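You operate a simulated robot arm through the tools that you are given. There is no shell and no other tool. Be economical: measure what you need, move in short steps, check, and stop when the job is done.

You are at the controls of a simulated robot arm. One attempt, no reset.

JOB
Iron the cream napkin at the heat on its care mark, then park the iron and switch off.
Fine: let the iron warm up; hold it by its handle; leave the other napkin as it is.
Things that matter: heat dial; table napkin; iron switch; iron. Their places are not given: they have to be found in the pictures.

The check looks at the end state, three seconds after you hand in, the way a careful person would. Anything else that was tipped, shoved, dropped, spilled or broken makes it a failure. Flat cloth is picked up by pressing the open fingertips on it (5 to 10 N) and closing them slowly along it; thin cloth reads only 2 to 8 mm in the jaws.

ROBOT AND FRAMES
A 6-joint arm with a two-finger parallel gripper, fixed in place. Base frame: the origin is at the foot of the arm, x ahead of it, y to its left, z up; the work surface is at about z = 826. Lengths are in mm, angles in degrees, forces in N, time in s.
With the tool pointing down near the work surface it reaches from about 360 to 820 mm from the base axis. Its first joint turns from -166.0 to 166.0 degrees. Payload 3.91 kg.
Tool frame: the origin (TCP) lies between the finger pads and is the grasp point; the fingertips stand 30 mm ahead of it; z points along the fingers, y is the line along which they close. Largest opening 110 mm; finger width 20, thickness 10; the body of the gripper, 48 by 112 mm, starts 55 mm behind the TCP.
Orientation is told as [roll, pitch, yaw] about the base's x, y, z axes, in that order, counted from this pose: with the fingers straight down and closing along the base's y, the tool's x points along the base's -x, its y along +y and its z along -z.

CONTROLS
- The arm moves only by the tool step_arm. Its argument "targets" is a list that holds one entry, the list of rows, each a list of 7 numbers: the shift along the base's x, y, z in units of 200 mm (1.0 is 200 mm), then the turn, a rotation vector about the base's x, y, z in units of 60 degrees (1.0 is 60 degrees), then the opening, from 0 (shut) to 1 (fully open). In form: [[[dx, dy, dz, rx, ry, rz, fingers], ...]]. A call has 1 to 12 rows; each row is the pose to reach, as a shift and turn from the pose commanded when the call began. A call with a number of a shift or a turn outside -1 to 1 is refused whole. Each row takes 0.2 s and may step no farther than 50 mm and 8.6 degrees from the row before; otherwise, or with a gripper value out of range, the whole call is refused. A pose out of reach is approached as far as the arm can. The call stops where the force on the tool passes 40 N (or 10 N more than at its start, if that is more) or the arm is blocked; 0.2 s more then pass. Each finger travels about 45 mm/s and halts on what it meets, pressing with about 34 N; the grip force reading is that of the motor and also rises with nothing between the fingers. The clock runs only during rows and for 0.2 s after the last one: add rows that repeat a pose to give the fingers time. It gives the time, the measured TCP pose, the force on the tool (base axes), the opening and the grip force at its end, in the units of the frame above (readings bear some noise), and new pictures: "pictures" is both (left out), scene, wrist or none.
- Cameras (640 x 400 px; columns grow to the right, rows downward): "scene" is fixed at [399.2, -649.5, 1491.2]; the picture's right is [0.92, 0.40, 0.00], its down [0.36, -0.82, -0.44] and it looks along [-0.18, 0.41, -0.90] (base axes); focal length 217 px, centre (320, 200). "wrist" rides on the gripper at [77, 7, -114] in the tool frame; the picture's right is [-0.09, 1.00, 0.00], its down [-0.80, -0.07, -0.59] and it looks along [-0.59, -0.05, 0.80] (tool axes); focal length 270 px, centre (320, 200).
- lift_body(by): slides the trunk up (or, below 0, down) by that many mm; the arm rides with it, the base frame stays. It gives what a move gives, with no picture.
- pixel_to_xyz(camera, pixels): for up to 12 pixels [column, row] of the newest picture of that camera ("zoom" is the newest enlarged one), the place [x, y, z] in the base frame of the surface seen there, good to about 2 mm. It takes no simulated time.
- zoom(camera, box): a new picture of the part [left, top, right, bottom] of that camera's present view, enlarged. It takes no simulated time.
- job_done(): hands the job in; it is judged then, once.

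Go step by step. Measure first, check grasps and placings, and put right what went wrong. The budget is 80 turns and 170 pictures, counting those below and the enlarged ones. Unless the task says otherwise, let go and move clear before handing in, and close with one line.

The tools are called after "Emit:" by a JSON object that holds its "method" and its "body". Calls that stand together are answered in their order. step_arm: Moves the arm, as the interface text tells. Its arguments: {"type":"object","properties":{"targets":{"type":"array"},"pictures":{"type":"string","enum":["both","scene","wrist","none"]}},"required":["targets"]} The other tools are called the same way: lift_body (by) slides the trunk up or down; pixel_to_xyz (camera, pixels) gives the place of the surface under pixels of a picture; zoom (camera, box) takes an enlarged picture of a part of a camera's view; job_done () hands the job in.

At the start:

```text
time: 0.0
tcp_pos: [500.2, -199.0, 1173.5]
orientation: [0.0, 0.0, -0.1]
force: [0.3, 1.4, 0.5]
finger_gap: 109.7
gripper_force: 0.0
trunk travel left (down, up): [-550.0, 60.0]
```

scene: 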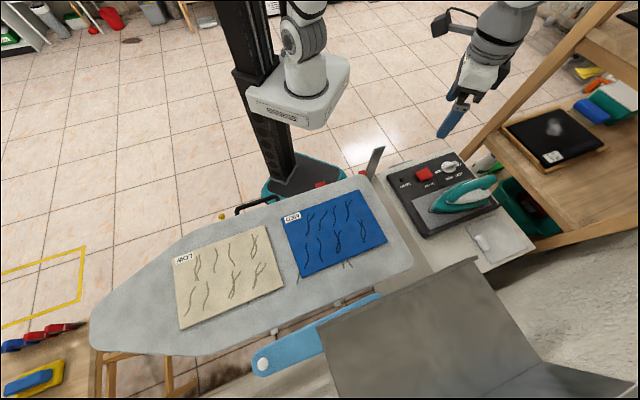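
wrist: 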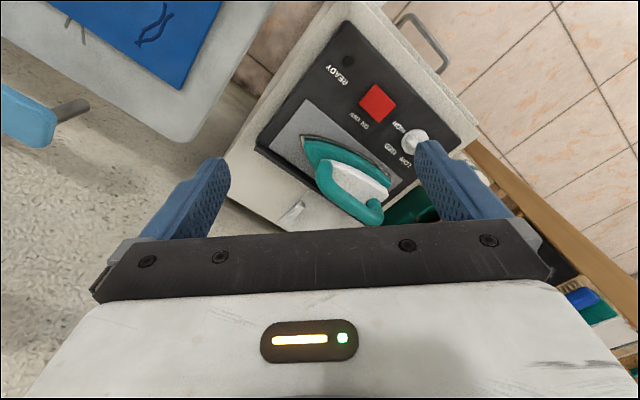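

The scene shows the cream napkin (around 230,275) with a care mark that seems to read LOW, and the iron station (around 440,195) with a red switch, a dial and a READY lamp. I'll zoom in on these to read them.

Emit:
{"method": "zoom", "body": {"camera": "scene", "box": [370, 130, 530, 270]}}

Emit:
{"method": "zoom", "body": {"camera": "scene", "box": [80, 180, 400, 380]}}

Emit:
{"method": "zoom", "body": {"camera": "wrist", "box": [240, 20, 480, 230]}}

Emit:
{"method": "pixel_to_xyz", "body": {"camera": "scene", "pixels": [[173, 259], [260, 224], [284, 289], [182, 329], [283, 221], [302, 277], [424, 174], [449, 167], [405, 182], [480, 240], [100, 330], [410, 260]]}}

Emit:
{"method": "pixel_to_xyz", "body": {"camera": "wrist", "pixels": [[377, 103], [414, 140], [347, 61], [305, 140], [350, 190], [380, 220], [360, 180], [275, 145], [390, 190], [325, 165], [345, 205], [388, 180]]}}

```text
2.86 times, centred on (450, 200) of scene
```

zoom: 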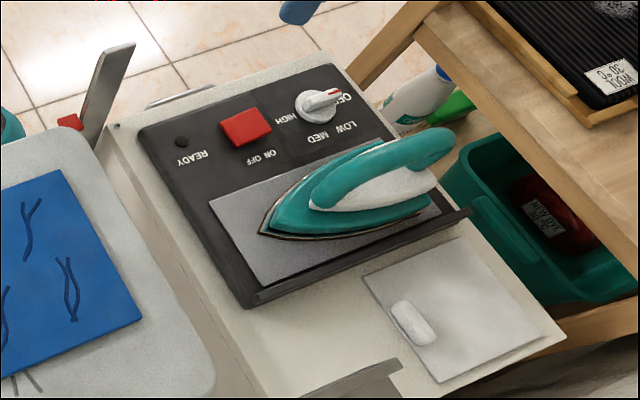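

```text
2.00 times, centred on (240, 280) of scene
```

zoom: 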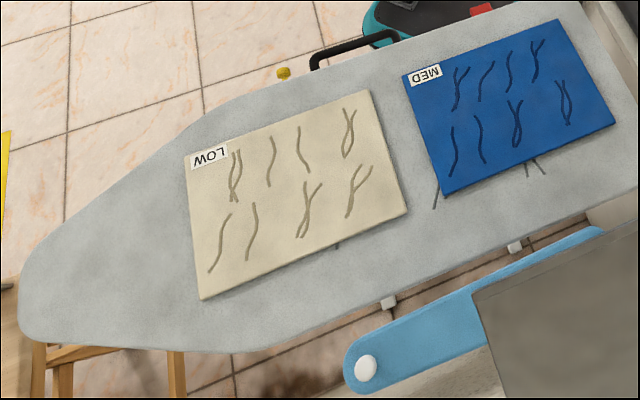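

```text
1.90 times, centred on (360, 125) of wrist
```

zoom: 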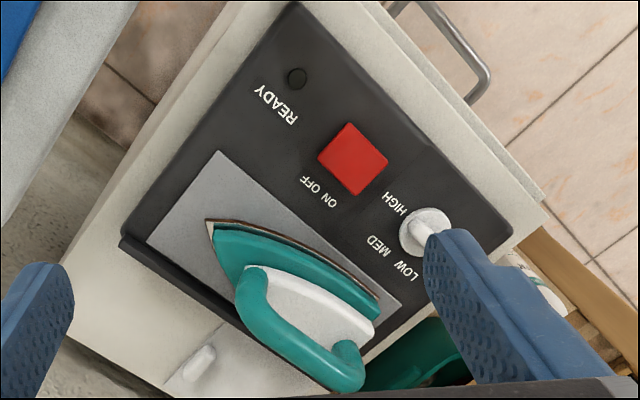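

```text
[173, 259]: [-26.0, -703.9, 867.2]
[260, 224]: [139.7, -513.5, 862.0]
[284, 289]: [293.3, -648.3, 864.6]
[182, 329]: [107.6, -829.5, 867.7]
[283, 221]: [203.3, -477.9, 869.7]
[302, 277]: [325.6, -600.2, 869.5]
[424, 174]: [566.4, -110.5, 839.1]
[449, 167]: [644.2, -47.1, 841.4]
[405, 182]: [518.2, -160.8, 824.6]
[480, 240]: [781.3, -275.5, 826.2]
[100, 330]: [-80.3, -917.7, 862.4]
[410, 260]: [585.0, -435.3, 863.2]
```

```text
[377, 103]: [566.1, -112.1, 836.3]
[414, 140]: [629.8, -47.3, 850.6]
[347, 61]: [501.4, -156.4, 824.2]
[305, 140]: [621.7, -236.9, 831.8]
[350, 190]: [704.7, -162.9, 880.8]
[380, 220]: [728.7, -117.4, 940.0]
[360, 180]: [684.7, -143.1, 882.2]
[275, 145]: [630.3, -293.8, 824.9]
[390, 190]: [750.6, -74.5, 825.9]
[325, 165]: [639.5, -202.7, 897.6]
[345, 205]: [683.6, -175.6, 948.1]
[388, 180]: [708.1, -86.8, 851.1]
```

The cream napkin says LOW, and the dial (zoom 320,100) seems to point at OFF. I'll move the wrist camera closer so I can see the dial and switch clearly.

Emit:
{"method": "step_arm", "body": {"targets": [[[-0.05, 0.15, -0.12, 0, 0, 0, 1], [-0.1, 0.3, -0.24, 0, 0, 0, 1], [-0.12, 0.45, -0.36, 0, 0, 0, 1], [-0.15, 0.6, -0.5, 0, 0, 0, 1], [-0.15, 0.6, -0.5, 0, 0, 0, 1]]], "pictures": "wrist"}}

```text
time: 1.2
tcp_pos: [471.5, -79.1, 1072.3]
orientation: [0.0, -0.1, 0.0]
force: [-0.1, 0.1, 0.0]
finger_gap: 110.2
gripper_force: 0.0
trunk travel left (down, up): [-550.0, 60.0]
```

wrist: 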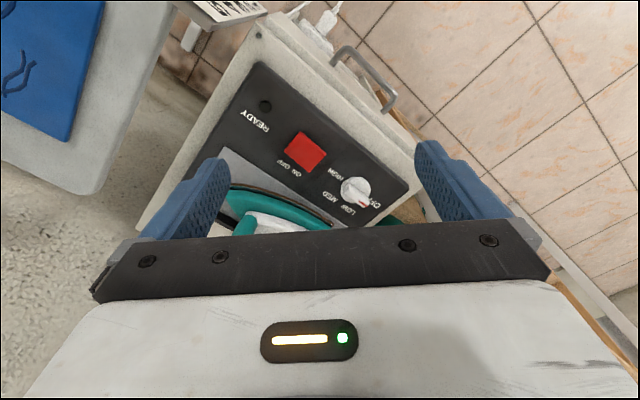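

Emit:
{"method": "zoom", "body": {"camera": "wrist", "box": [240, 90, 420, 230]}}

Emit:
{"method": "pixel_to_xyz", "body": {"camera": "wrist", "pixels": [[355, 192], [345, 185], [365, 200], [350, 180], [375, 204], [348, 210], [324, 196], [335, 172], [288, 142], [315, 163], [306, 133], [305, 150]]}}

```text
2.86 times, centred on (330, 160) of wrist
```

zoom: 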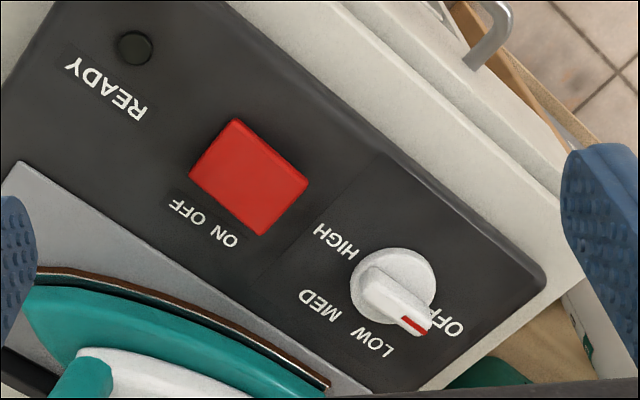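

```text
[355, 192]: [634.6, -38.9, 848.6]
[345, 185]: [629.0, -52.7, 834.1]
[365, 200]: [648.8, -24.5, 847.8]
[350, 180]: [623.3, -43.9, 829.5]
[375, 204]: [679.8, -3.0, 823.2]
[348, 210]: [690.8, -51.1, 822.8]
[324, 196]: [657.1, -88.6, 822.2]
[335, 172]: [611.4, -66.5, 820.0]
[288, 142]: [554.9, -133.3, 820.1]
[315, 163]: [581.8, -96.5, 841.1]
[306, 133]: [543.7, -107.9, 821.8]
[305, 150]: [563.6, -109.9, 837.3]
```

Emit:
{"method": "pixel_to_xyz", "body": {"camera": "zoom", "pixels": [[378, 278], [395, 300], [413, 325], [368, 290], [398, 258], [430, 280], [340, 245], [318, 305], [372, 345], [445, 322], [360, 300], [425, 325]]}}

Emit:
{"method": "pixel_to_xyz", "body": {"camera": "zoom", "pixels": [[200, 165], [236, 125], [303, 182], [262, 225], [217, 145], [285, 205], [230, 195], [265, 155], [250, 175], [223, 235], [188, 207], [135, 47]]}}

```text
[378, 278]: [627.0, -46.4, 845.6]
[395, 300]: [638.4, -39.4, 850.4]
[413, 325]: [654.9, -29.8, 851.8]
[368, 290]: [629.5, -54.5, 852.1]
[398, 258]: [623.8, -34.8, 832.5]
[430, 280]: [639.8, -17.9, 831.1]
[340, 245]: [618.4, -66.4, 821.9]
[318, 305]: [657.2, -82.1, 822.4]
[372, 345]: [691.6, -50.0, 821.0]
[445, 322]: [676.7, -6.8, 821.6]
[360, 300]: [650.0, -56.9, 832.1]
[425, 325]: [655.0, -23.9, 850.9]
```

```text
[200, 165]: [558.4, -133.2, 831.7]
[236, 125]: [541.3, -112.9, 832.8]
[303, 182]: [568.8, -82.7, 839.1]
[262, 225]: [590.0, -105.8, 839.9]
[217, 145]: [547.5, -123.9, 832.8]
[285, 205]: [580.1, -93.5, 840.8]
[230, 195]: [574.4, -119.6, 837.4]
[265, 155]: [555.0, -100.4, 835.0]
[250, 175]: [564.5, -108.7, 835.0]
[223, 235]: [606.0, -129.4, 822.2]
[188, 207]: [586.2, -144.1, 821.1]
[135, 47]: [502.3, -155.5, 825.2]
```

The rocker's ON end (near 576,-96, z 840) stands proud, so it is off. The knob bar is centred near (642,-39) at 43° pointing to OFF, and LOW is about 60° clockwise from there. I'll go above the knob with the jaws lined up on the bar.

Emit:
{"method": "step_arm", "body": {"targets": [[[0.1425, 0.033, -0.11, 0, 0, 0.12, 0.45], [0.285, 0.067, -0.22, 0, 0, 0.24, 0.45], [0.4275, 0.1, -0.33, 0, 0, 0.36, 0.45], [0.57, 0.133, -0.44, 0, 0, 0.48, 0.45], [0.7125, 0.167, -0.55, 0, 0, 0.6, 0.45], [0.855, 0.2, -0.71, 0, 0, 0.717, 0.45], [0.855, 0.2, -0.71, 0, 0, 0.717, 0.45]]]}}

```text
time: 2.8
tcp_pos: [641.4, -38.9, 928.7]
orientation: [0.0, 0.1, 43.1]
force: [-0.2, -0.8, -0.8]
finger_gap: 49.2
gripper_force: 0.0
trunk travel left (down, up): [-550.0, 60.0]
```

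scene: 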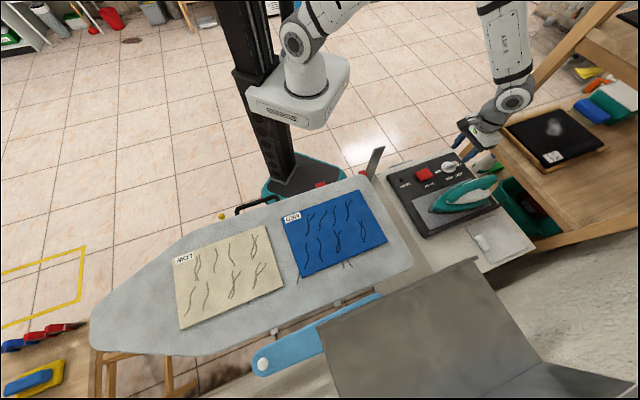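
wrist: 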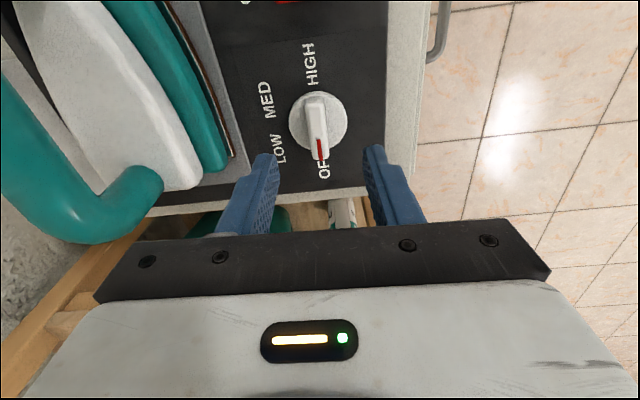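

Emit:
{"method": "pixel_to_xyz", "body": {"camera": "wrist", "pixels": [[313, 98], [317, 125], [321, 154], [312, 120], [325, 120], [289, 120], [347, 120], [318, 88], [274, 150], [266, 100], [310, 62], [324, 170]]}}

Emit:
{"method": "zoom", "body": {"camera": "wrist", "box": [240, 30, 400, 200]}}

```text
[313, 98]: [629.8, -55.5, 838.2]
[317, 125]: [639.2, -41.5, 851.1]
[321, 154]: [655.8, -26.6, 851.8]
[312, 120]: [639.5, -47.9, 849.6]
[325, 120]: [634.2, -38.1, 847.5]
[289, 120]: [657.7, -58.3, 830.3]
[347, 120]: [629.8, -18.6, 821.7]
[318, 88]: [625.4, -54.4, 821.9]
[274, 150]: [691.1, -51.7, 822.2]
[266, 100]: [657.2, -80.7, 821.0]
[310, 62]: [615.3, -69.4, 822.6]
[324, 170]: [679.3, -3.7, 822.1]
```

```text
2.35 times, centred on (320, 115) of wrist
```

zoom: 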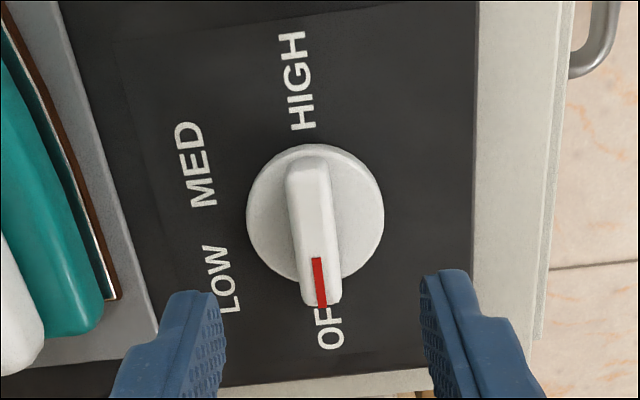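

The bar centre is about (643,-40), at 45°. I'll lower the fingertips to z≈836, just above the skirt, and close.

Emit:
{"method": "step_arm", "body": {"targets": [[[0.008, -0.006, -0.16, 0, 0, 0.03, 0.45], [0.008, -0.006, -0.315, 0, 0, 0.03, 0.45], [0.008, -0.006, -0.315, 0, 0, 0.03, 0.2], [0.008, -0.006, -0.315, 0, 0, 0.03, 0.0], [0.008, -0.006, -0.315, 0, 0, 0.03, 0.0], [0.008, -0.006, -0.315, 0, 0, 0.03, 0.0]]], "pictures": "wrist"}}

```text
time: 4.2
tcp_pos: [642.9, -39.9, 868.4]
orientation: [0.0, 0.0, 44.7]
force: [8.8, -12.8, -0.9]
finger_gap: 13.9
gripper_force: 45.1
trunk travel left (down, up): [-550.0, 60.0]
```

wrist: 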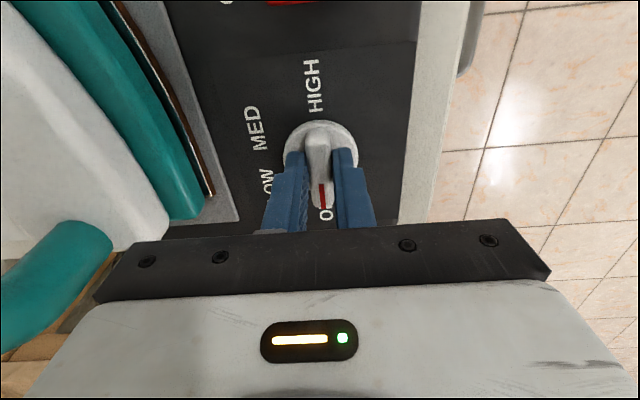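

The bar is gripped at 13.9 mm. I'll turn it 60° clockwise, with a small centring shift to relieve the side load.

Emit:
{"method": "step_arm", "body": {"targets": [[[0.005, -0.005, 0, 0, 0, -0.13, 0], [0.005, -0.005, 0, 0, 0, -0.26, 0], [0.005, -0.005, 0, 0, 0, -0.39, 0], [0.005, -0.005, 0, 0, 0, -0.52, 0], [0.005, -0.005, 0, 0, 0, -0.65, 0], [0.005, -0.005, 0, 0, 0, -0.78, 0], [0.005, -0.005, 0, 0, 0, -0.9, 0], [0.005, -0.005, 0, 0, 0, -1.0, 0], [0.005, -0.005, 0, 0, 0, -1.0, 0]]], "pictures": "wrist"}}

```text
time: 6.2
tcp_pos: [640.6, -36.3, 868.2]
orientation: [-0.1, 0.3, -15.1]
force: [-4.5, 13.7, 8.1]
finger_gap: 13.8
gripper_force: 44.8
trunk travel left (down, up): [-550.0, 60.0]
stopped in row 9: the force on the tool passed its limit (the readings are from after the stop); the commanded pose is now the measured one
```

wrist: 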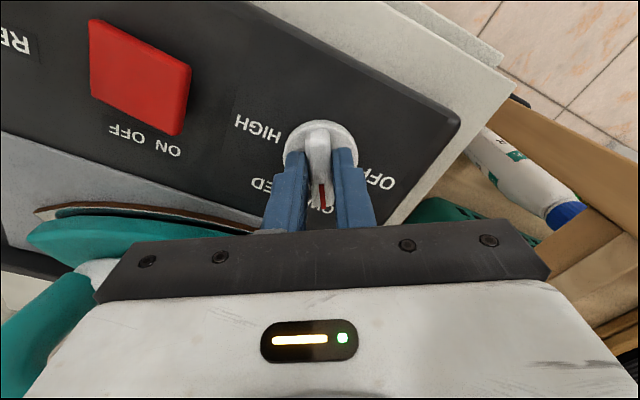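

The jaws stand at -15°, which should be LOW. I'll open them and rise to check.

Emit:
{"method": "step_arm", "body": {"targets": [[[0, 0, 0, 0, 0, 0, 0.25], [0, 0, 0, 0, 0, 0, 0.45], [0, 0, 0.15, 0, 0, 0, 0.45], [0, 0, 0.35, 0, 0, 0, 0.45], [0, 0, 0.5, 0, 0, 0, 0.45]]], "pictures": "wrist"}}

Emit:
{"method": "zoom", "body": {"camera": "wrist", "box": [220, 20, 420, 200]}}

```text
time: 7.3
tcp_pos: [642.0, -36.1, 971.0]
orientation: [-0.1, 0.2, -15.2]
force: [-0.2, -0.1, -0.4]
finger_gap: 49.5
gripper_force: 0.1
trunk travel left (down, up): [-550.0, 60.0]
```

wrist: 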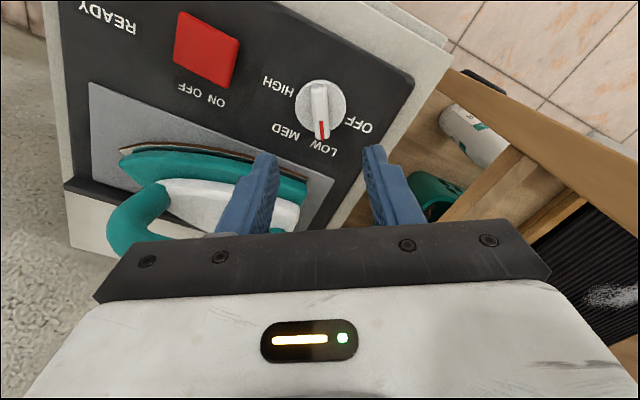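

```text
2.22 times, centred on (320, 110) of wrist
```

zoom: 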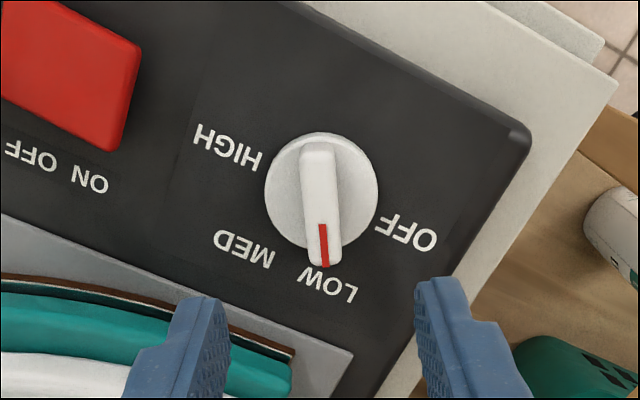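

The dial now points at LOW. Next I'll close the fingers, align with the rocker and press its raised ON end at (575,-99).

Emit:
{"method": "step_arm", "body": {"targets": [[[-0.08, -0.08, -0.04, 0, 0, -0.125, 0.1], [-0.17, -0.16, -0.1, 0, 0, -0.25, 0], [-0.25, -0.24, -0.2, 0, 0, -0.375, 0], [-0.335, -0.315, -0.3, 0, 0, -0.5, 0], [-0.335, -0.315, -0.43, 0, 0, -0.5, 0], [-0.335, -0.315, -0.5, 0, 0, -0.5, 0], [-0.335, -0.315, -0.53, 0, 0, -0.5, 0], [-0.335, -0.315, -0.55, 0, 0, -0.5, 0], [-0.335, -0.315, -0.55, 0, 0, -0.5, 0]]], "pictures": "wrist"}}

```text
time: 9.0
tcp_pos: [576.0, -100.2, 865.5]
orientation: [0.4, -0.1, -45.3]
force: [-12.4, 6.7, 23.8]
finger_gap: 0.2
gripper_force: 34.1
trunk travel left (down, up): [-550.0, 60.0]
stopped in row 8: the force on the tool passed its limit (the readings are from after the stop); the commanded pose is now the measured one
```

wrist: 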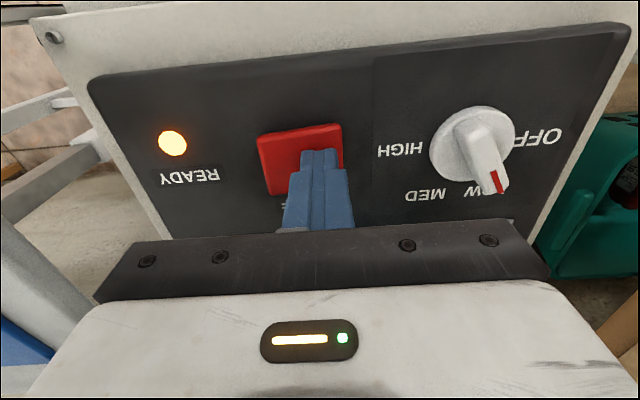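

The lamp at (172,143) came on in orange. I'll lift off, stand above the iron and look at its geometry while it warms.

Emit:
{"method": "step_arm", "body": {"targets": [[[0, 0, 0.2, 0, 0, 0, 0], [-0.1, 0, 0.42, 0, 0, 0, 0.2], [-0.2, 0, 0.65, 0, 0, 0, 0.5], [-0.3, -0.03, 0.85, 0, 0, 0, 0.9], [-0.3, -0.03, 0.95, 0, 0, 0, 0.9]]]}}

Emit:
{"method": "zoom", "body": {"camera": "scene", "box": [370, 130, 530, 230]}}

```text
refused: row 3 steps farther than a row can; nothing moved
```

```text
4.00 times, centred on (450, 180) of scene
```

zoom: 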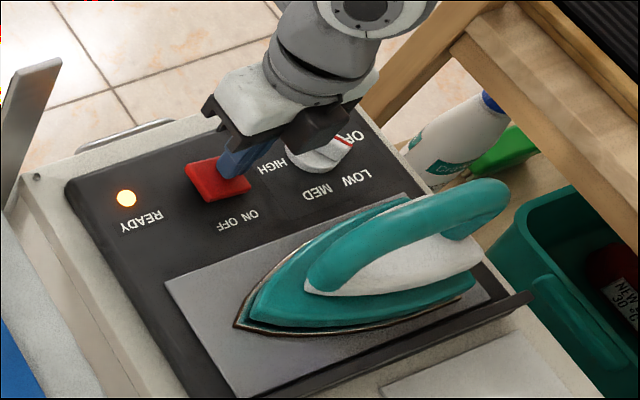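

My move was refused because one row was too long. I'll repeat it with smaller rows.

Emit:
{"method": "step_arm", "body": {"targets": [[[0, 0, 0.2, 0, 0, 0, 0], [-0.08, 0, 0.4, 0, 0, 0, 0.2], [-0.16, 0, 0.6, 0, 0, 0, 0.5], [-0.23, -0.02, 0.8, 0, 0, 0, 0.9], [-0.3, -0.03, 0.95, 0, 0, 0, 0.9]]]}}

Emit:
{"method": "zoom", "body": {"camera": "scene", "box": [370, 130, 530, 230]}}

```text
time: 10.2
tcp_pos: [517.1, -109.7, 1054.9]
orientation: [0.4, -0.2, -45.2]
force: [-0.5, 0.1, -0.2]
finger_gap: 84.3
gripper_force: 0.0
trunk travel left (down, up): [-550.0, 60.0]
```

scene: 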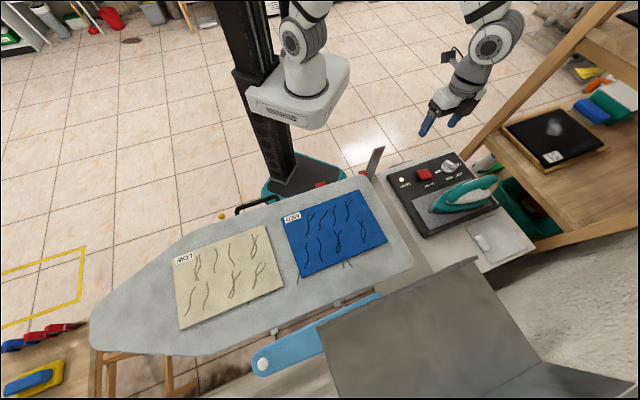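
wrist: 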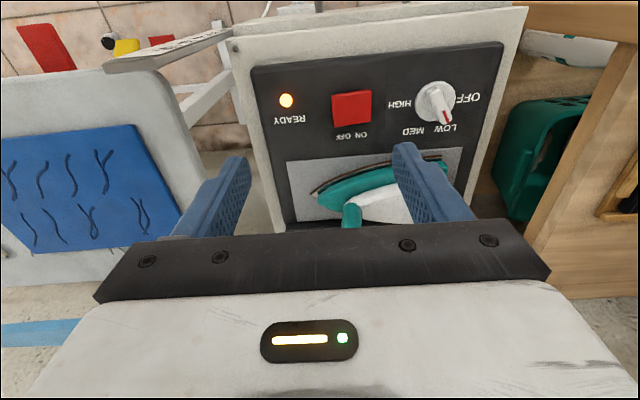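

```text
4.00 times, centred on (450, 180) of scene
```

zoom: 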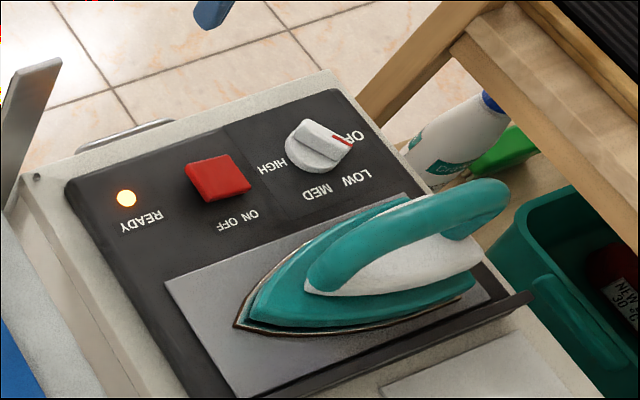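

Emit:
{"method": "pixel_to_xyz", "body": {"camera": "zoom", "pixels": [[303, 125], [325, 135], [345, 144], [230, 325], [320, 265], [350, 235], [380, 222], [420, 205], [460, 192], [495, 190], [465, 235], [475, 275]]}}

Emit:
{"method": "zoom", "body": {"camera": "wrist", "box": [270, 70, 500, 240]}}

```text
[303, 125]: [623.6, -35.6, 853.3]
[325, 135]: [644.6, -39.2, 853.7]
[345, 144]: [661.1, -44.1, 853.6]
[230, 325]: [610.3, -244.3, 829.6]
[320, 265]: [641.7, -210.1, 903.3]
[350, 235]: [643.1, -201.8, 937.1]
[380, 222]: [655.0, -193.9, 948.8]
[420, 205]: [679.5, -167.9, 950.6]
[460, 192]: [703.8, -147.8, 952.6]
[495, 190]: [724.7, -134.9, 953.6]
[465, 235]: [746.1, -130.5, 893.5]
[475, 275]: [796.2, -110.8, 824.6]
```

```text
2.35 times, centred on (385, 155) of wrist
```

zoom: 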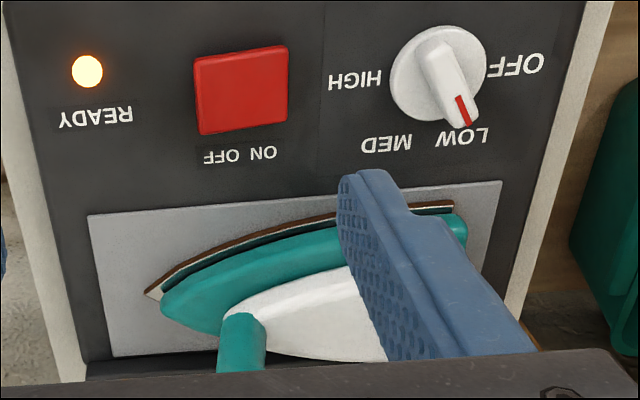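

The scene confirms the bar lies at -13°, so it is on LOW, and the switch is on with the orange lamp lit. The iron's handle runs along about 40° with its top at z≈950. I'll move above it with the jaws across it, which also lets it warm.

Emit:
{"method": "step_arm", "body": {"targets": [[[0.0, 0.0, 0.02, 0, 0, 0.13, 0.9], [0.05, 0, 0.03, 0, 0, 0.26, 0.9], [0.12, -0.02, 0.05, 0, 0, 0.39, 0.9], [0.2, -0.05, 0.05, 0, 0, 0.52, 0.9], [0.3, -0.1, 0.05, 0, 0, 0.65, 0.9], [0.4, -0.14, 0.05, 0, 0, 0.78, 0.9], [0.5, -0.18, 0.05, 0, 0, 0.9, 0.9], [0.6, -0.22, 0.05, 0, 0, 1.0, 0.9], [0.7, -0.26, 0.05, 0, 0, 1.0, 0.9], [0.8, -0.29, 0.05, 0, 0, 1.0, 0.9]]], "pictures": "none"}}

Emit:
{"method": "step_arm", "body": {"targets": [[[0.03, 0, 0, 0, 0, 0.12, 0.8], [0.05, 0, 0, 0, 0, 0.24, 0.8], [0.07, 0, 0, 0, 0, 0.36, 0.8], [0.07, 0, 0, 0, 0, 0.43, 0.8], [0.07, 0, 0, 0, 0, 0.43, 0.8]]]}}

```text
time: 12.4
tcp_pos: [679.0, -166.0, 1062.0]
orientation: [0.3, -0.1, 14.8]
force: [0.6, 0.6, -0.3]
finger_gap: 99.2
gripper_force: 0.1
trunk travel left (down, up): [-550.0, 60.0]
```

```text
time: 13.6
tcp_pos: [690.3, -165.7, 1062.4]
orientation: [0.3, -0.2, 40.5]
force: [0.6, 0.1, 0.8]
finger_gap: 88.2
gripper_force: 0.1
trunk travel left (down, up): [-550.0, 60.0]
```

scene: 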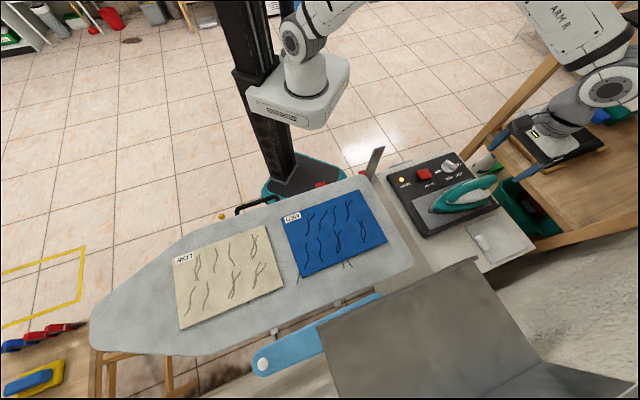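
wrist: 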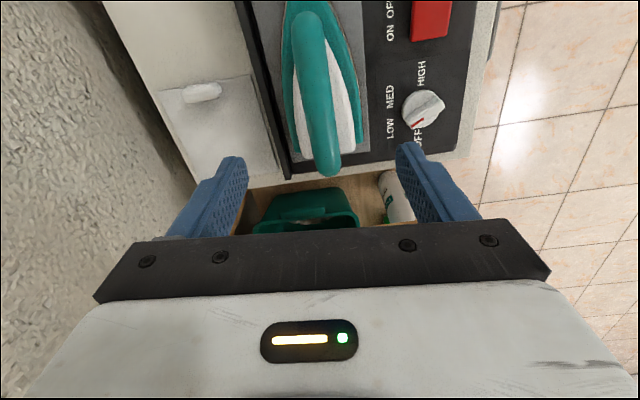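

Emit:
{"method": "zoom", "body": {"camera": "wrist", "box": [240, 0, 480, 200]}}

Emit:
{"method": "zoom", "body": {"camera": "scene", "box": [385, 140, 505, 230]}}

Emit:
{"method": "pixel_to_xyz", "body": {"camera": "wrist", "pixels": [[310, 20], [313, 45], [316, 70], [319, 100], [322, 125], [326, 150], [329, 170], [301, 70], [331, 70], [307, 110], [333, 110], [310, 150]]}}

Emit:
{"method": "pixel_to_xyz", "body": {"camera": "wrist", "pixels": [[337, 150], [288, 110], [293, 140], [355, 110], [360, 120], [345, 110], [299, 110], [435, 102], [413, 125], [425, 113], [300, 155], [360, 150]]}}

```text
2.00 times, centred on (360, 100) of wrist
```

zoom: 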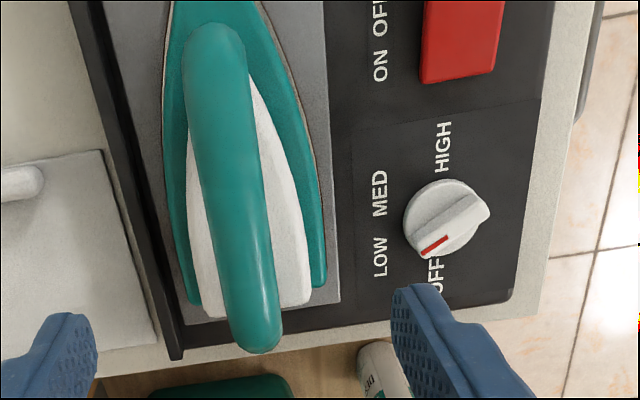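

```text
4.44 times, centred on (445, 185) of scene
```

zoom: 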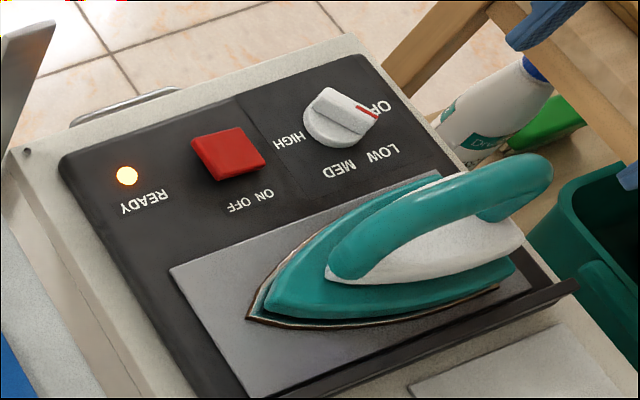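

```text
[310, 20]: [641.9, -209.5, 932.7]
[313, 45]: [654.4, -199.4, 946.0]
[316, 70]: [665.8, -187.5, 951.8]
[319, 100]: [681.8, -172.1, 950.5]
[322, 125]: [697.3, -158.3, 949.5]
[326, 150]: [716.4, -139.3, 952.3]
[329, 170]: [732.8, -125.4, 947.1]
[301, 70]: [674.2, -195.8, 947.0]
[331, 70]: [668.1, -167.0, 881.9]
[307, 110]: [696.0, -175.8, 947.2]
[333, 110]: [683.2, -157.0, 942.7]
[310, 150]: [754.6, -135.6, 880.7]
```

```text
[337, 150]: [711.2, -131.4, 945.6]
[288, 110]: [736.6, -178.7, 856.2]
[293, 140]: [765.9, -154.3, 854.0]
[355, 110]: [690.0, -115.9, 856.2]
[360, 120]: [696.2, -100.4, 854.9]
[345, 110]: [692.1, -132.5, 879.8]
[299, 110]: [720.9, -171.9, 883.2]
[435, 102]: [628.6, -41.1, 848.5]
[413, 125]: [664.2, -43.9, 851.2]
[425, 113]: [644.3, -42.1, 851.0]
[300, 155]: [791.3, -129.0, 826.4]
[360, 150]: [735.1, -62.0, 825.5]
```

The handle axis runs at 43° through (690,-165), with its top at z≈951 and the white body at z≈883 below it. I'll lower the open jaws around it to TCP z≈938 and close.

Emit:
{"method": "step_arm", "body": {"targets": [[[0, 0.002, -0.2, 0, 0, 0.042, 0.8], [0, 0.002, -0.4, 0, 0, 0.042, 0.8], [0, 0.002, -0.55, 0, 0, 0.042, 0.8], [0, 0.002, -0.62, 0, 0, 0.042, 0.8], [0, 0.002, -0.62, 0, 0, 0.042, 0.5], [0, 0.002, -0.62, 0, 0, 0.042, 0.2], [0, 0.002, -0.62, 0, 0, 0.042, 0.0], [0, 0.002, -0.62, 0, 0, 0.042, 0.0], [0, 0.002, -0.62, 0, 0, 0.042, 0.0], [0, 0.002, -0.62, 0, 0, 0.042, 0.0]]]}}

Emit:
{"method": "zoom", "body": {"camera": "scene", "box": [385, 130, 525, 230]}}

```text
time: 15.8
tcp_pos: [692.4, -165.2, 941.8]
orientation: [0.2, -0.1, 43.2]
force: [0.5, -0.2, -0.7]
finger_gap: 26.4
gripper_force: 34.2
trunk travel left (down, up): [-550.0, 60.0]
```

scene: 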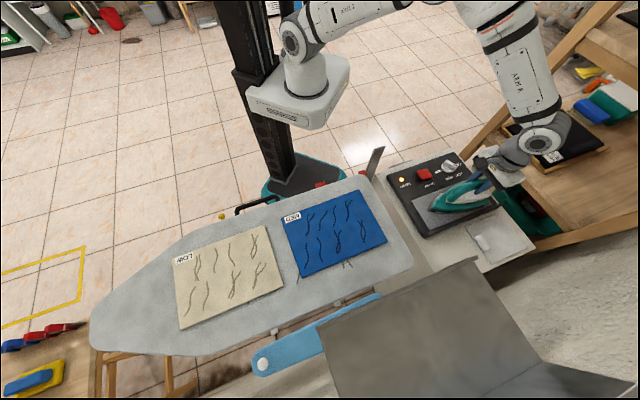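
wrist: 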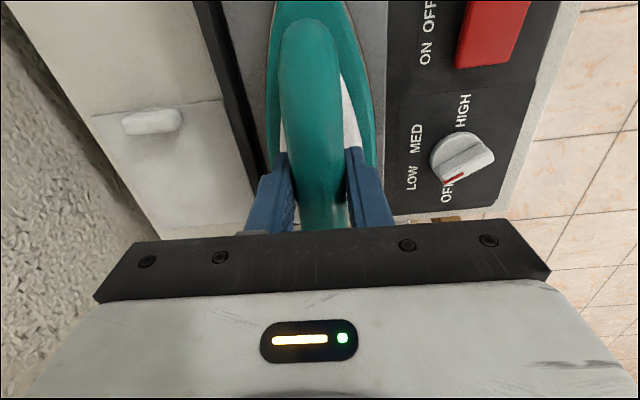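

```text
4.00 times, centred on (455, 180) of scene
```

zoom: 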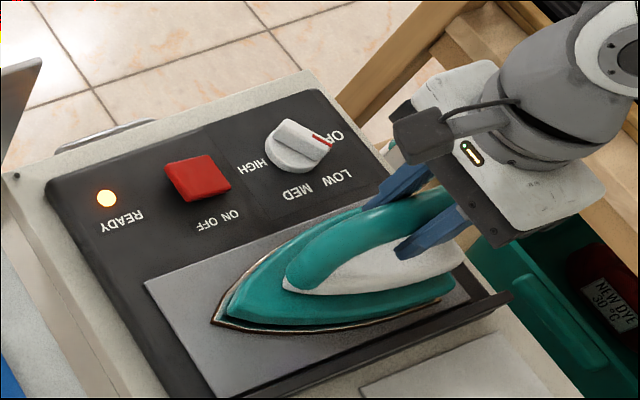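

The handle is gripped at 26 mm and the lamp is still orange. I'll hold the iron still in its stand to let it warm, then check the lamp.

Emit:
{"method": "step_arm", "body": {"targets": [[[0, 0, 0, 0, 0, 0, 0], [0, 0, 0, 0, 0, 0, 0], [0, 0, 0, 0, 0, 0, 0], [0, 0, 0, 0, 0, 0, 0], [0, 0, 0, 0, 0, 0, 0], [0, 0, 0, 0, 0, 0, 0], [0, 0, 0, 0, 0, 0, 0], [0, 0, 0, 0, 0, 0, 0], [0, 0, 0, 0, 0, 0, 0], [0, 0, 0, 0, 0, 0, 0], [0, 0, 0, 0, 0, 0, 0], [0, 0, 0, 0, 0, 0, 0]]], "pictures": "none"}}

Emit:
{"method": "step_arm", "body": {"targets": [[[0, 0, 0, 0, 0, 0, 0], [0, 0, 0, 0, 0, 0, 0], [0, 0, 0, 0, 0, 0, 0], [0, 0, 0, 0, 0, 0, 0], [0, 0, 0, 0, 0, 0, 0], [0, 0, 0, 0, 0, 0, 0], [0, 0, 0, 0, 0, 0, 0], [0, 0, 0, 0, 0, 0, 0], [0, 0, 0, 0, 0, 0, 0], [0, 0, 0, 0, 0, 0, 0], [0, 0, 0, 0, 0, 0, 0], [0, 0, 0, 0, 0, 0, 0]]], "pictures": "none"}}

Emit:
{"method": "zoom", "body": {"camera": "scene", "box": [385, 130, 525, 230]}}

```text
time: 18.4
tcp_pos: [691.5, -165.4, 942.2]
orientation: [0.3, -0.1, 43.1]
force: [0.3, -0.1, -0.5]
finger_gap: 26.7
gripper_force: 34.5
trunk travel left (down, up): [-550.0, 60.0]
```

```text
time: 21.0
tcp_pos: [691.5, -164.8, 942.4]
orientation: [0.3, -0.1, 43.1]
force: [0.4, 0.2, 0.5]
finger_gap: 26.7
gripper_force: 33.3
trunk travel left (down, up): [-550.0, 60.0]
```

```text
4.00 times, centred on (455, 180) of scene
```

zoom: 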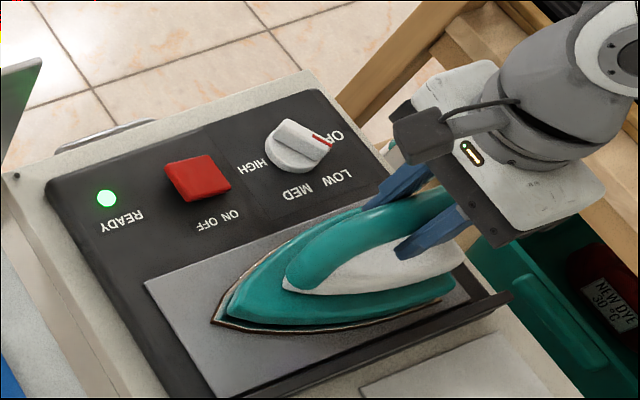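

The lamp is now green, so the iron is ready. Before I lift, I'll check how tall the things near my path are.

Emit:
{"method": "pixel_to_xyz", "body": {"camera": "scene", "pixels": [[376, 150], [370, 175], [475, 262], [330, 330], [400, 350], [560, 370], [345, 315], [258, 362], [255, 205], [350, 220], [330, 235], [380, 243]]}}

Emit:
{"method": "zoom", "body": {"camera": "scene", "box": [80, 180, 400, 380]}}

Emit:
{"method": "pixel_to_xyz", "body": {"camera": "zoom", "pixels": [[185, 157], [370, 91], [408, 212], [202, 298], [290, 190], [235, 175], [350, 130], [360, 205], [210, 265], [300, 120], [404, 75], [445, 194]]}}

```text
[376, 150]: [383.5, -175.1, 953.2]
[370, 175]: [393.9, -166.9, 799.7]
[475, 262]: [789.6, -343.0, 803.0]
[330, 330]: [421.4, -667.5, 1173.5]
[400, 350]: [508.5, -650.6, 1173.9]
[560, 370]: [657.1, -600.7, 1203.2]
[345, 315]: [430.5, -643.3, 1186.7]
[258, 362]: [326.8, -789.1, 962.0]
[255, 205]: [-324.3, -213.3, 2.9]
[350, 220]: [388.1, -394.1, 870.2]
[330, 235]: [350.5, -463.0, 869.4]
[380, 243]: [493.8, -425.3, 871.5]
```

```text
2.00 times, centred on (240, 280) of scene
```

zoom: 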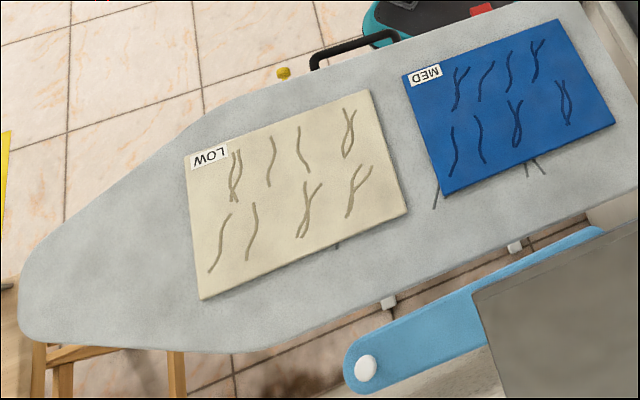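

```text
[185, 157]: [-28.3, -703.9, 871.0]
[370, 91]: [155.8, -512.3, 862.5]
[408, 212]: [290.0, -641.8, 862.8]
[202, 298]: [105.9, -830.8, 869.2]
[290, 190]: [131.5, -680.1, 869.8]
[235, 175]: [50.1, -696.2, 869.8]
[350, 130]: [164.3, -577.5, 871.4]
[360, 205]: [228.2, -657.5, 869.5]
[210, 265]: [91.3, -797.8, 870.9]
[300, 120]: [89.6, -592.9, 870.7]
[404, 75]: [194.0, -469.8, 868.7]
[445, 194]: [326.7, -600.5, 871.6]
```

The path is clear: the tall grey hood and the post are each about 180 mm to the side. I'll lift the iron straight up and then move toward the napkin.

Emit:
{"method": "step_arm", "body": {"targets": [[[0, 0, 0.1, 0, 0, 0, 0], [0, 0, 0.3, 0, 0, 0, 0], [0, 0, 0.5, 0, 0, 0, 0], [0, 0, 0.65, 0, 0, 0, 0], [-0.15, -0.13, 0.65, 0, 0, 0, 0], [-0.3, -0.26, 0.65, 0, 0, 0, 0], [-0.45, -0.39, 0.65, 0, 0, 0, 0], [-0.6, -0.52, 0.65, 0, 0, 0, 0], [-0.75, -0.65, 0.65, 0, 0, 0, 0], [-0.9, -0.78, 0.65, 0, 0, 0.04, 0], [-0.9, -0.78, 0.65, 0, 0, 0.04, 0]]]}}

```text
time: 23.4
tcp_pos: [511.4, -321.1, 1069.7]
orientation: [0.3, 0.0, 45.6]
force: [0.7, -0.1, -8.7]
finger_gap: 27.0
gripper_force: 34.1
trunk travel left (down, up): [-550.0, 60.0]
```

scene: 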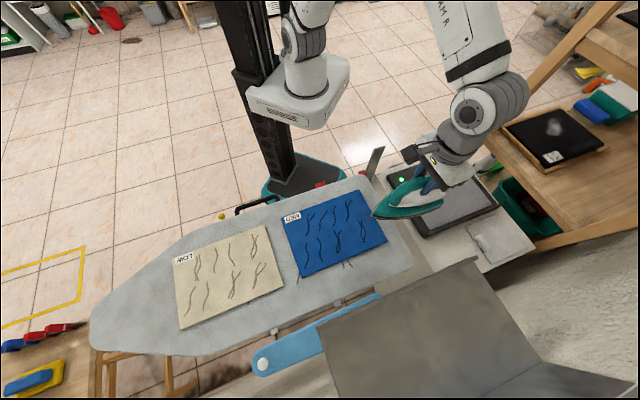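
wrist: 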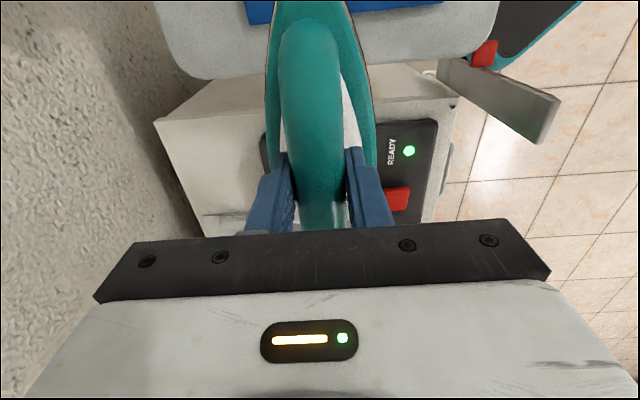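

The iron is held well at a weight of about 8.7 N. I'll continue the travel.

Emit:
{"method": "step_arm", "body": {"targets": [[[-0.15, -0.14, 0, 0, 0, 0, 0], [-0.3, -0.28, 0, 0, 0, 0, 0], [-0.45, -0.42, 0, 0, 0, 0, 0], [-0.6, -0.56, 0, 0, 0, 0, 0], [-0.75, -0.7, 0, 0, 0, 0, 0], [-0.9, -0.84, 0, 0, 0, 0, 0], [-0.9, -0.84, 0, 0, 0, 0, 0]]], "pictures": "none"}}

Emit:
{"method": "step_arm", "body": {"targets": [[[-0.15, -0.14, 0, 0, 0, 0, 0], [-0.3, -0.28, 0, 0, 0, 0, 0], [-0.45, -0.42, 0, 0, 0, 0, 0], [-0.6, -0.56, 0, 0, 0, 0, 0], [-0.75, -0.67, 0, 0, 0, 0, 0], [-0.75, -0.67, 0, 0, 0, 0, 0]]]}}

```text
time: 25.0
tcp_pos: [332.9, -491.3, 1071.6]
orientation: [0.4, -0.1, 45.5]
force: [-0.2, 0.2, -8.2]
finger_gap: 26.9
gripper_force: 34.7
trunk travel left (down, up): [-550.0, 60.0]
```

```text
time: 26.4
tcp_pos: [182.6, -625.9, 1067.4]
orientation: [0.3, -0.2, 45.6]
force: [0.2, 0.0, -8.4]
finger_gap: 26.7
gripper_force: 34.0
trunk travel left (down, up): [-550.0, 60.0]
```

scene: 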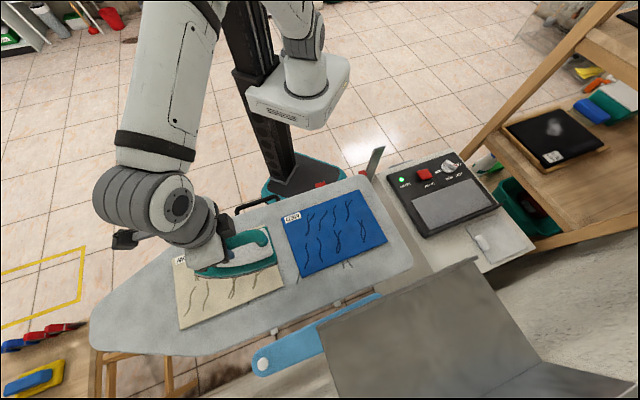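
wrist: 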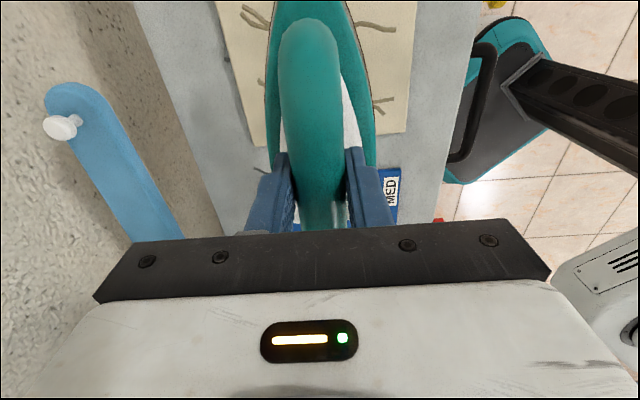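

The iron hovers over the right end of the cream napkin, with its tail clear of the blue one. I'll lower it gently.

Emit:
{"method": "step_arm", "body": {"targets": [[[0, 0, -0.15, 0, 0, 0, 0], [0, 0, -0.3, 0, 0, 0, 0], [0, 0, -0.37, 0, 0, 0, 0], [0, 0, -0.39, 0, 0, 0, 0], [0, 0, -0.405, 0, 0, 0, 0], [0, 0, -0.405, 0, 0, 0, 0]]], "pictures": "none"}}

```text
time: 27.8
tcp_pos: [182.4, -624.3, 986.5]
orientation: [0.2, -0.2, 45.5]
force: [-0.1, 0.2, -8.8]
finger_gap: 26.9
gripper_force: 34.0
trunk travel left (down, up): [-550.0, 60.0]
```

Emit:
{"method": "step_arm", "body": {"targets": [[[0, 0, -0.01, 0, 0, 0, 0], [0, 0, -0.02, 0, 0, 0, 0], [0, 0, -0.025, 0, 0, 0, 0], [0, 0, -0.025, 0, 0, 0, 0]]], "pictures": "none"}}

```text
time: 28.8
tcp_pos: [184.5, -622.2, 982.5]
orientation: [0.2, -0.2, 45.4]
force: [-1.3, -1.3, -5.1]
finger_gap: 26.6
gripper_force: 34.3
trunk travel left (down, up): [-550.0, 60.0]
```

The sole touches at TCP z≈982. I'll add light pressure and glide half a pass toward the nose, then look.

Emit:
{"method": "step_arm", "body": {"targets": [[[0, 0, -0.008, 0, 0, 0, 0], [-0.05, -0.052, -0.008, 0, 0, 0, 0], [-0.105, -0.108, -0.008, 0, 0, 0, 0], [-0.168, -0.172, -0.008, 0, 0, 0, 0], [-0.231, -0.236, -0.008, 0, 0, 0, 0], [-0.294, -0.3, -0.008, 0, 0, 0, 0], [-0.357, -0.365, -0.008, 0, 0, 0, 0]]]}}

Emit:
{"method": "zoom", "body": {"camera": "scene", "box": [140, 190, 340, 340]}}

```text
time: 30.4
tcp_pos: [111.8, -695.5, 982.1]
orientation: [0.2, -0.1, 45.4]
force: [-0.9, -2.5, 6.1]
finger_gap: 26.9
gripper_force: 33.9
trunk travel left (down, up): [-550.0, 60.0]
```

scene: 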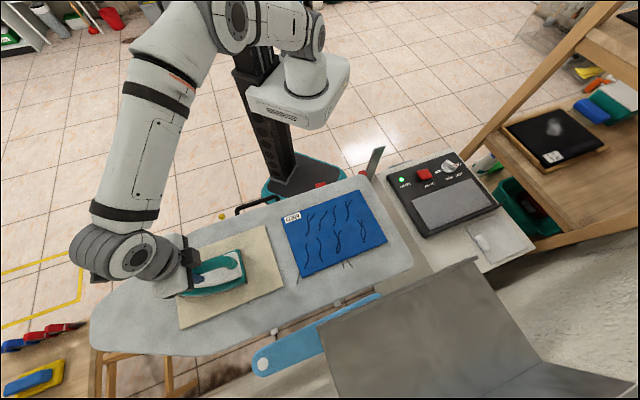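
wrist: 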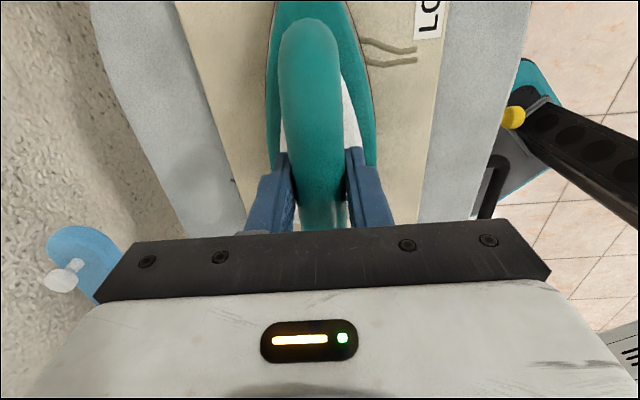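

```text
2.67 times, centred on (240, 265) of scene
```

zoom: 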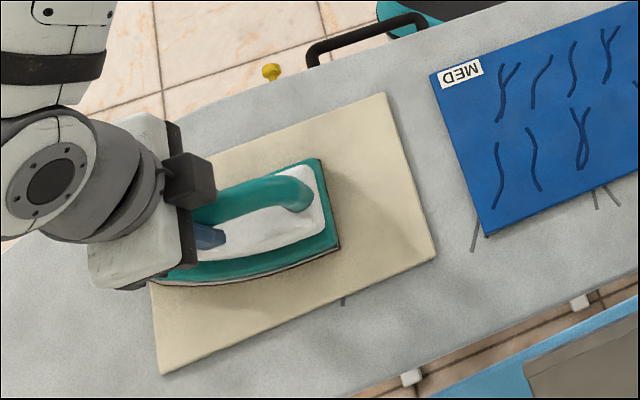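

The wrinkles behind the iron are gone and the napkin stayed put. I'll continue the pass to the left end.

Emit:
{"method": "step_arm", "body": {"targets": [[[-0.06, -0.061, 0, 0, 0, 0, 0], [-0.12, -0.122, 0, 0, 0, 0, 0], [-0.18, -0.183, 0, 0, 0, 0, 0], [-0.24, -0.245, 0, 0, 0, 0, 0], [-0.3, -0.306, 0, 0, 0, 0, 0], [-0.35, -0.357, 0, 0, 0, 0, 0]]]}}

Emit:
{"method": "zoom", "body": {"camera": "scene", "box": [140, 190, 340, 340]}}

```text
time: 31.8
tcp_pos: [41.4, -768.5, 982.4]
orientation: [0.2, -0.2, 45.5]
force: [1.6, -1.5, 3.5]
finger_gap: 26.6
gripper_force: 34.0
trunk travel left (down, up): [-550.0, 60.0]
```

scene: 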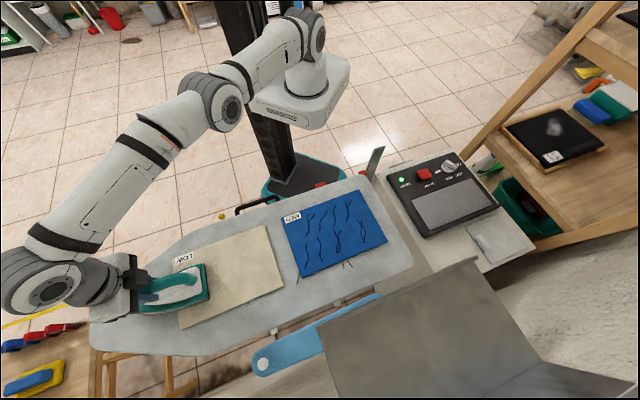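
wrist: 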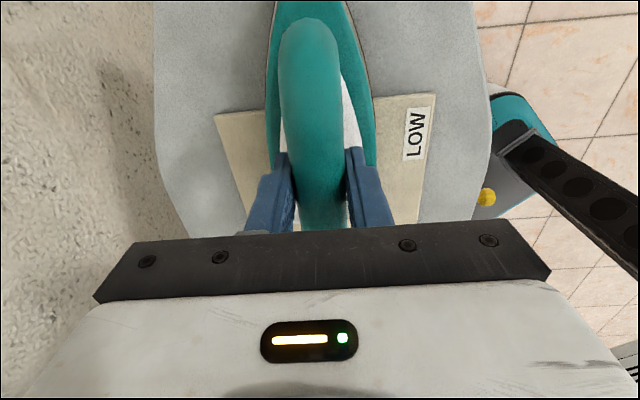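

```text
2.67 times, centred on (240, 265) of scene
```

zoom: 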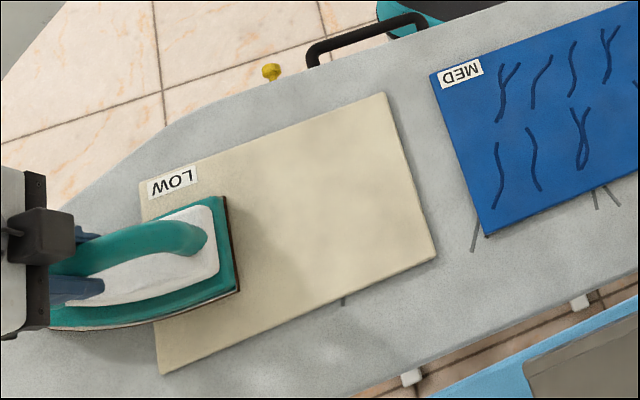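

The napkin looks clean everywhere visible. To be thorough I'll make a light pass on the far side back toward the right end, lifting the iron to shift over.

Emit:
{"method": "step_arm", "body": {"targets": [[[0, 0, 0.1, 0, 0, 0, 0], [0.13, -0.02, 0.12, 0, 0, 0, 0], [0.27, -0.045, 0.1, 0, 0, 0, 0], [0.27, -0.045, 0.03, 0, 0, 0, 0], [0.27, -0.045, 0.005, 0, 0, 0, 0], [0.355, 0.043, 0.002, 0, 0, 0, 0], [0.44, 0.13, 0, 0, 0, 0, 0], [0.53, 0.22, 0, 0, 0, 0, 0], [0.62, 0.31, 0, 0, 0, 0, 0], [0.71, 0.4, 0, 0, 0, 0, 0], [0.8, 0.49, 0, 0, 0, 0, 0], [0.88, 0.575, 0, 0, 0, 0, 0]]]}}

Emit:
{"method": "zoom", "body": {"camera": "scene", "box": [140, 190, 340, 340]}}

```text
time: 34.4
tcp_pos: [220.6, -653.8, 982.6]
orientation: [0.4, -0.1, 45.5]
force: [2.3, 1.9, 5.4]
finger_gap: 26.8
gripper_force: 34.0
out of reach, approached as far as the arm can: row 3, 4, 5
trunk travel left (down, up): [-550.0, 60.0]
```

scene: 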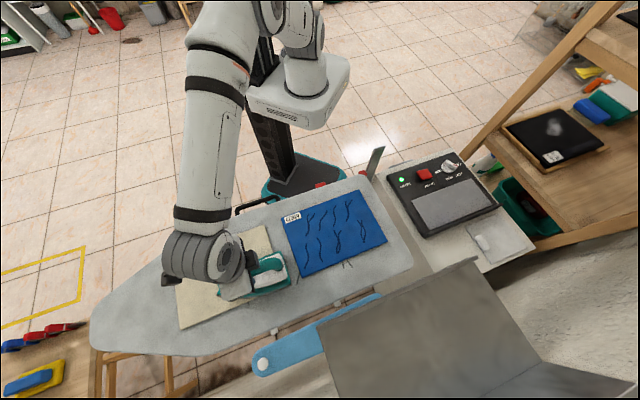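
wrist: 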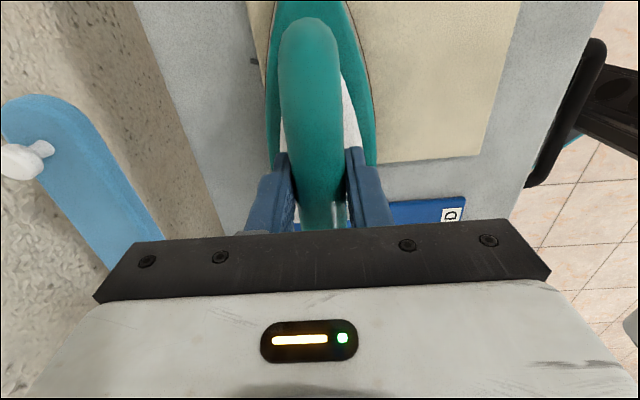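

```text
2.67 times, centred on (240, 265) of scene
```

zoom: 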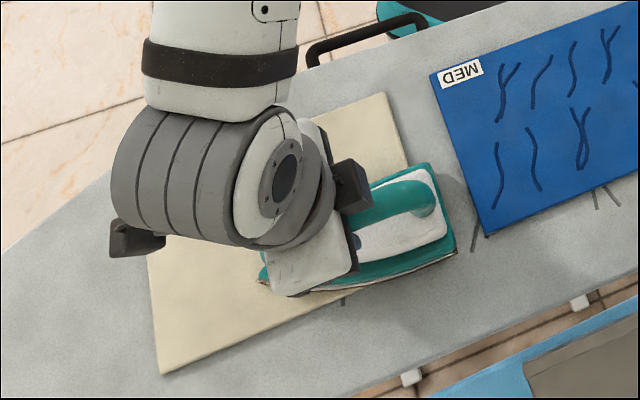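

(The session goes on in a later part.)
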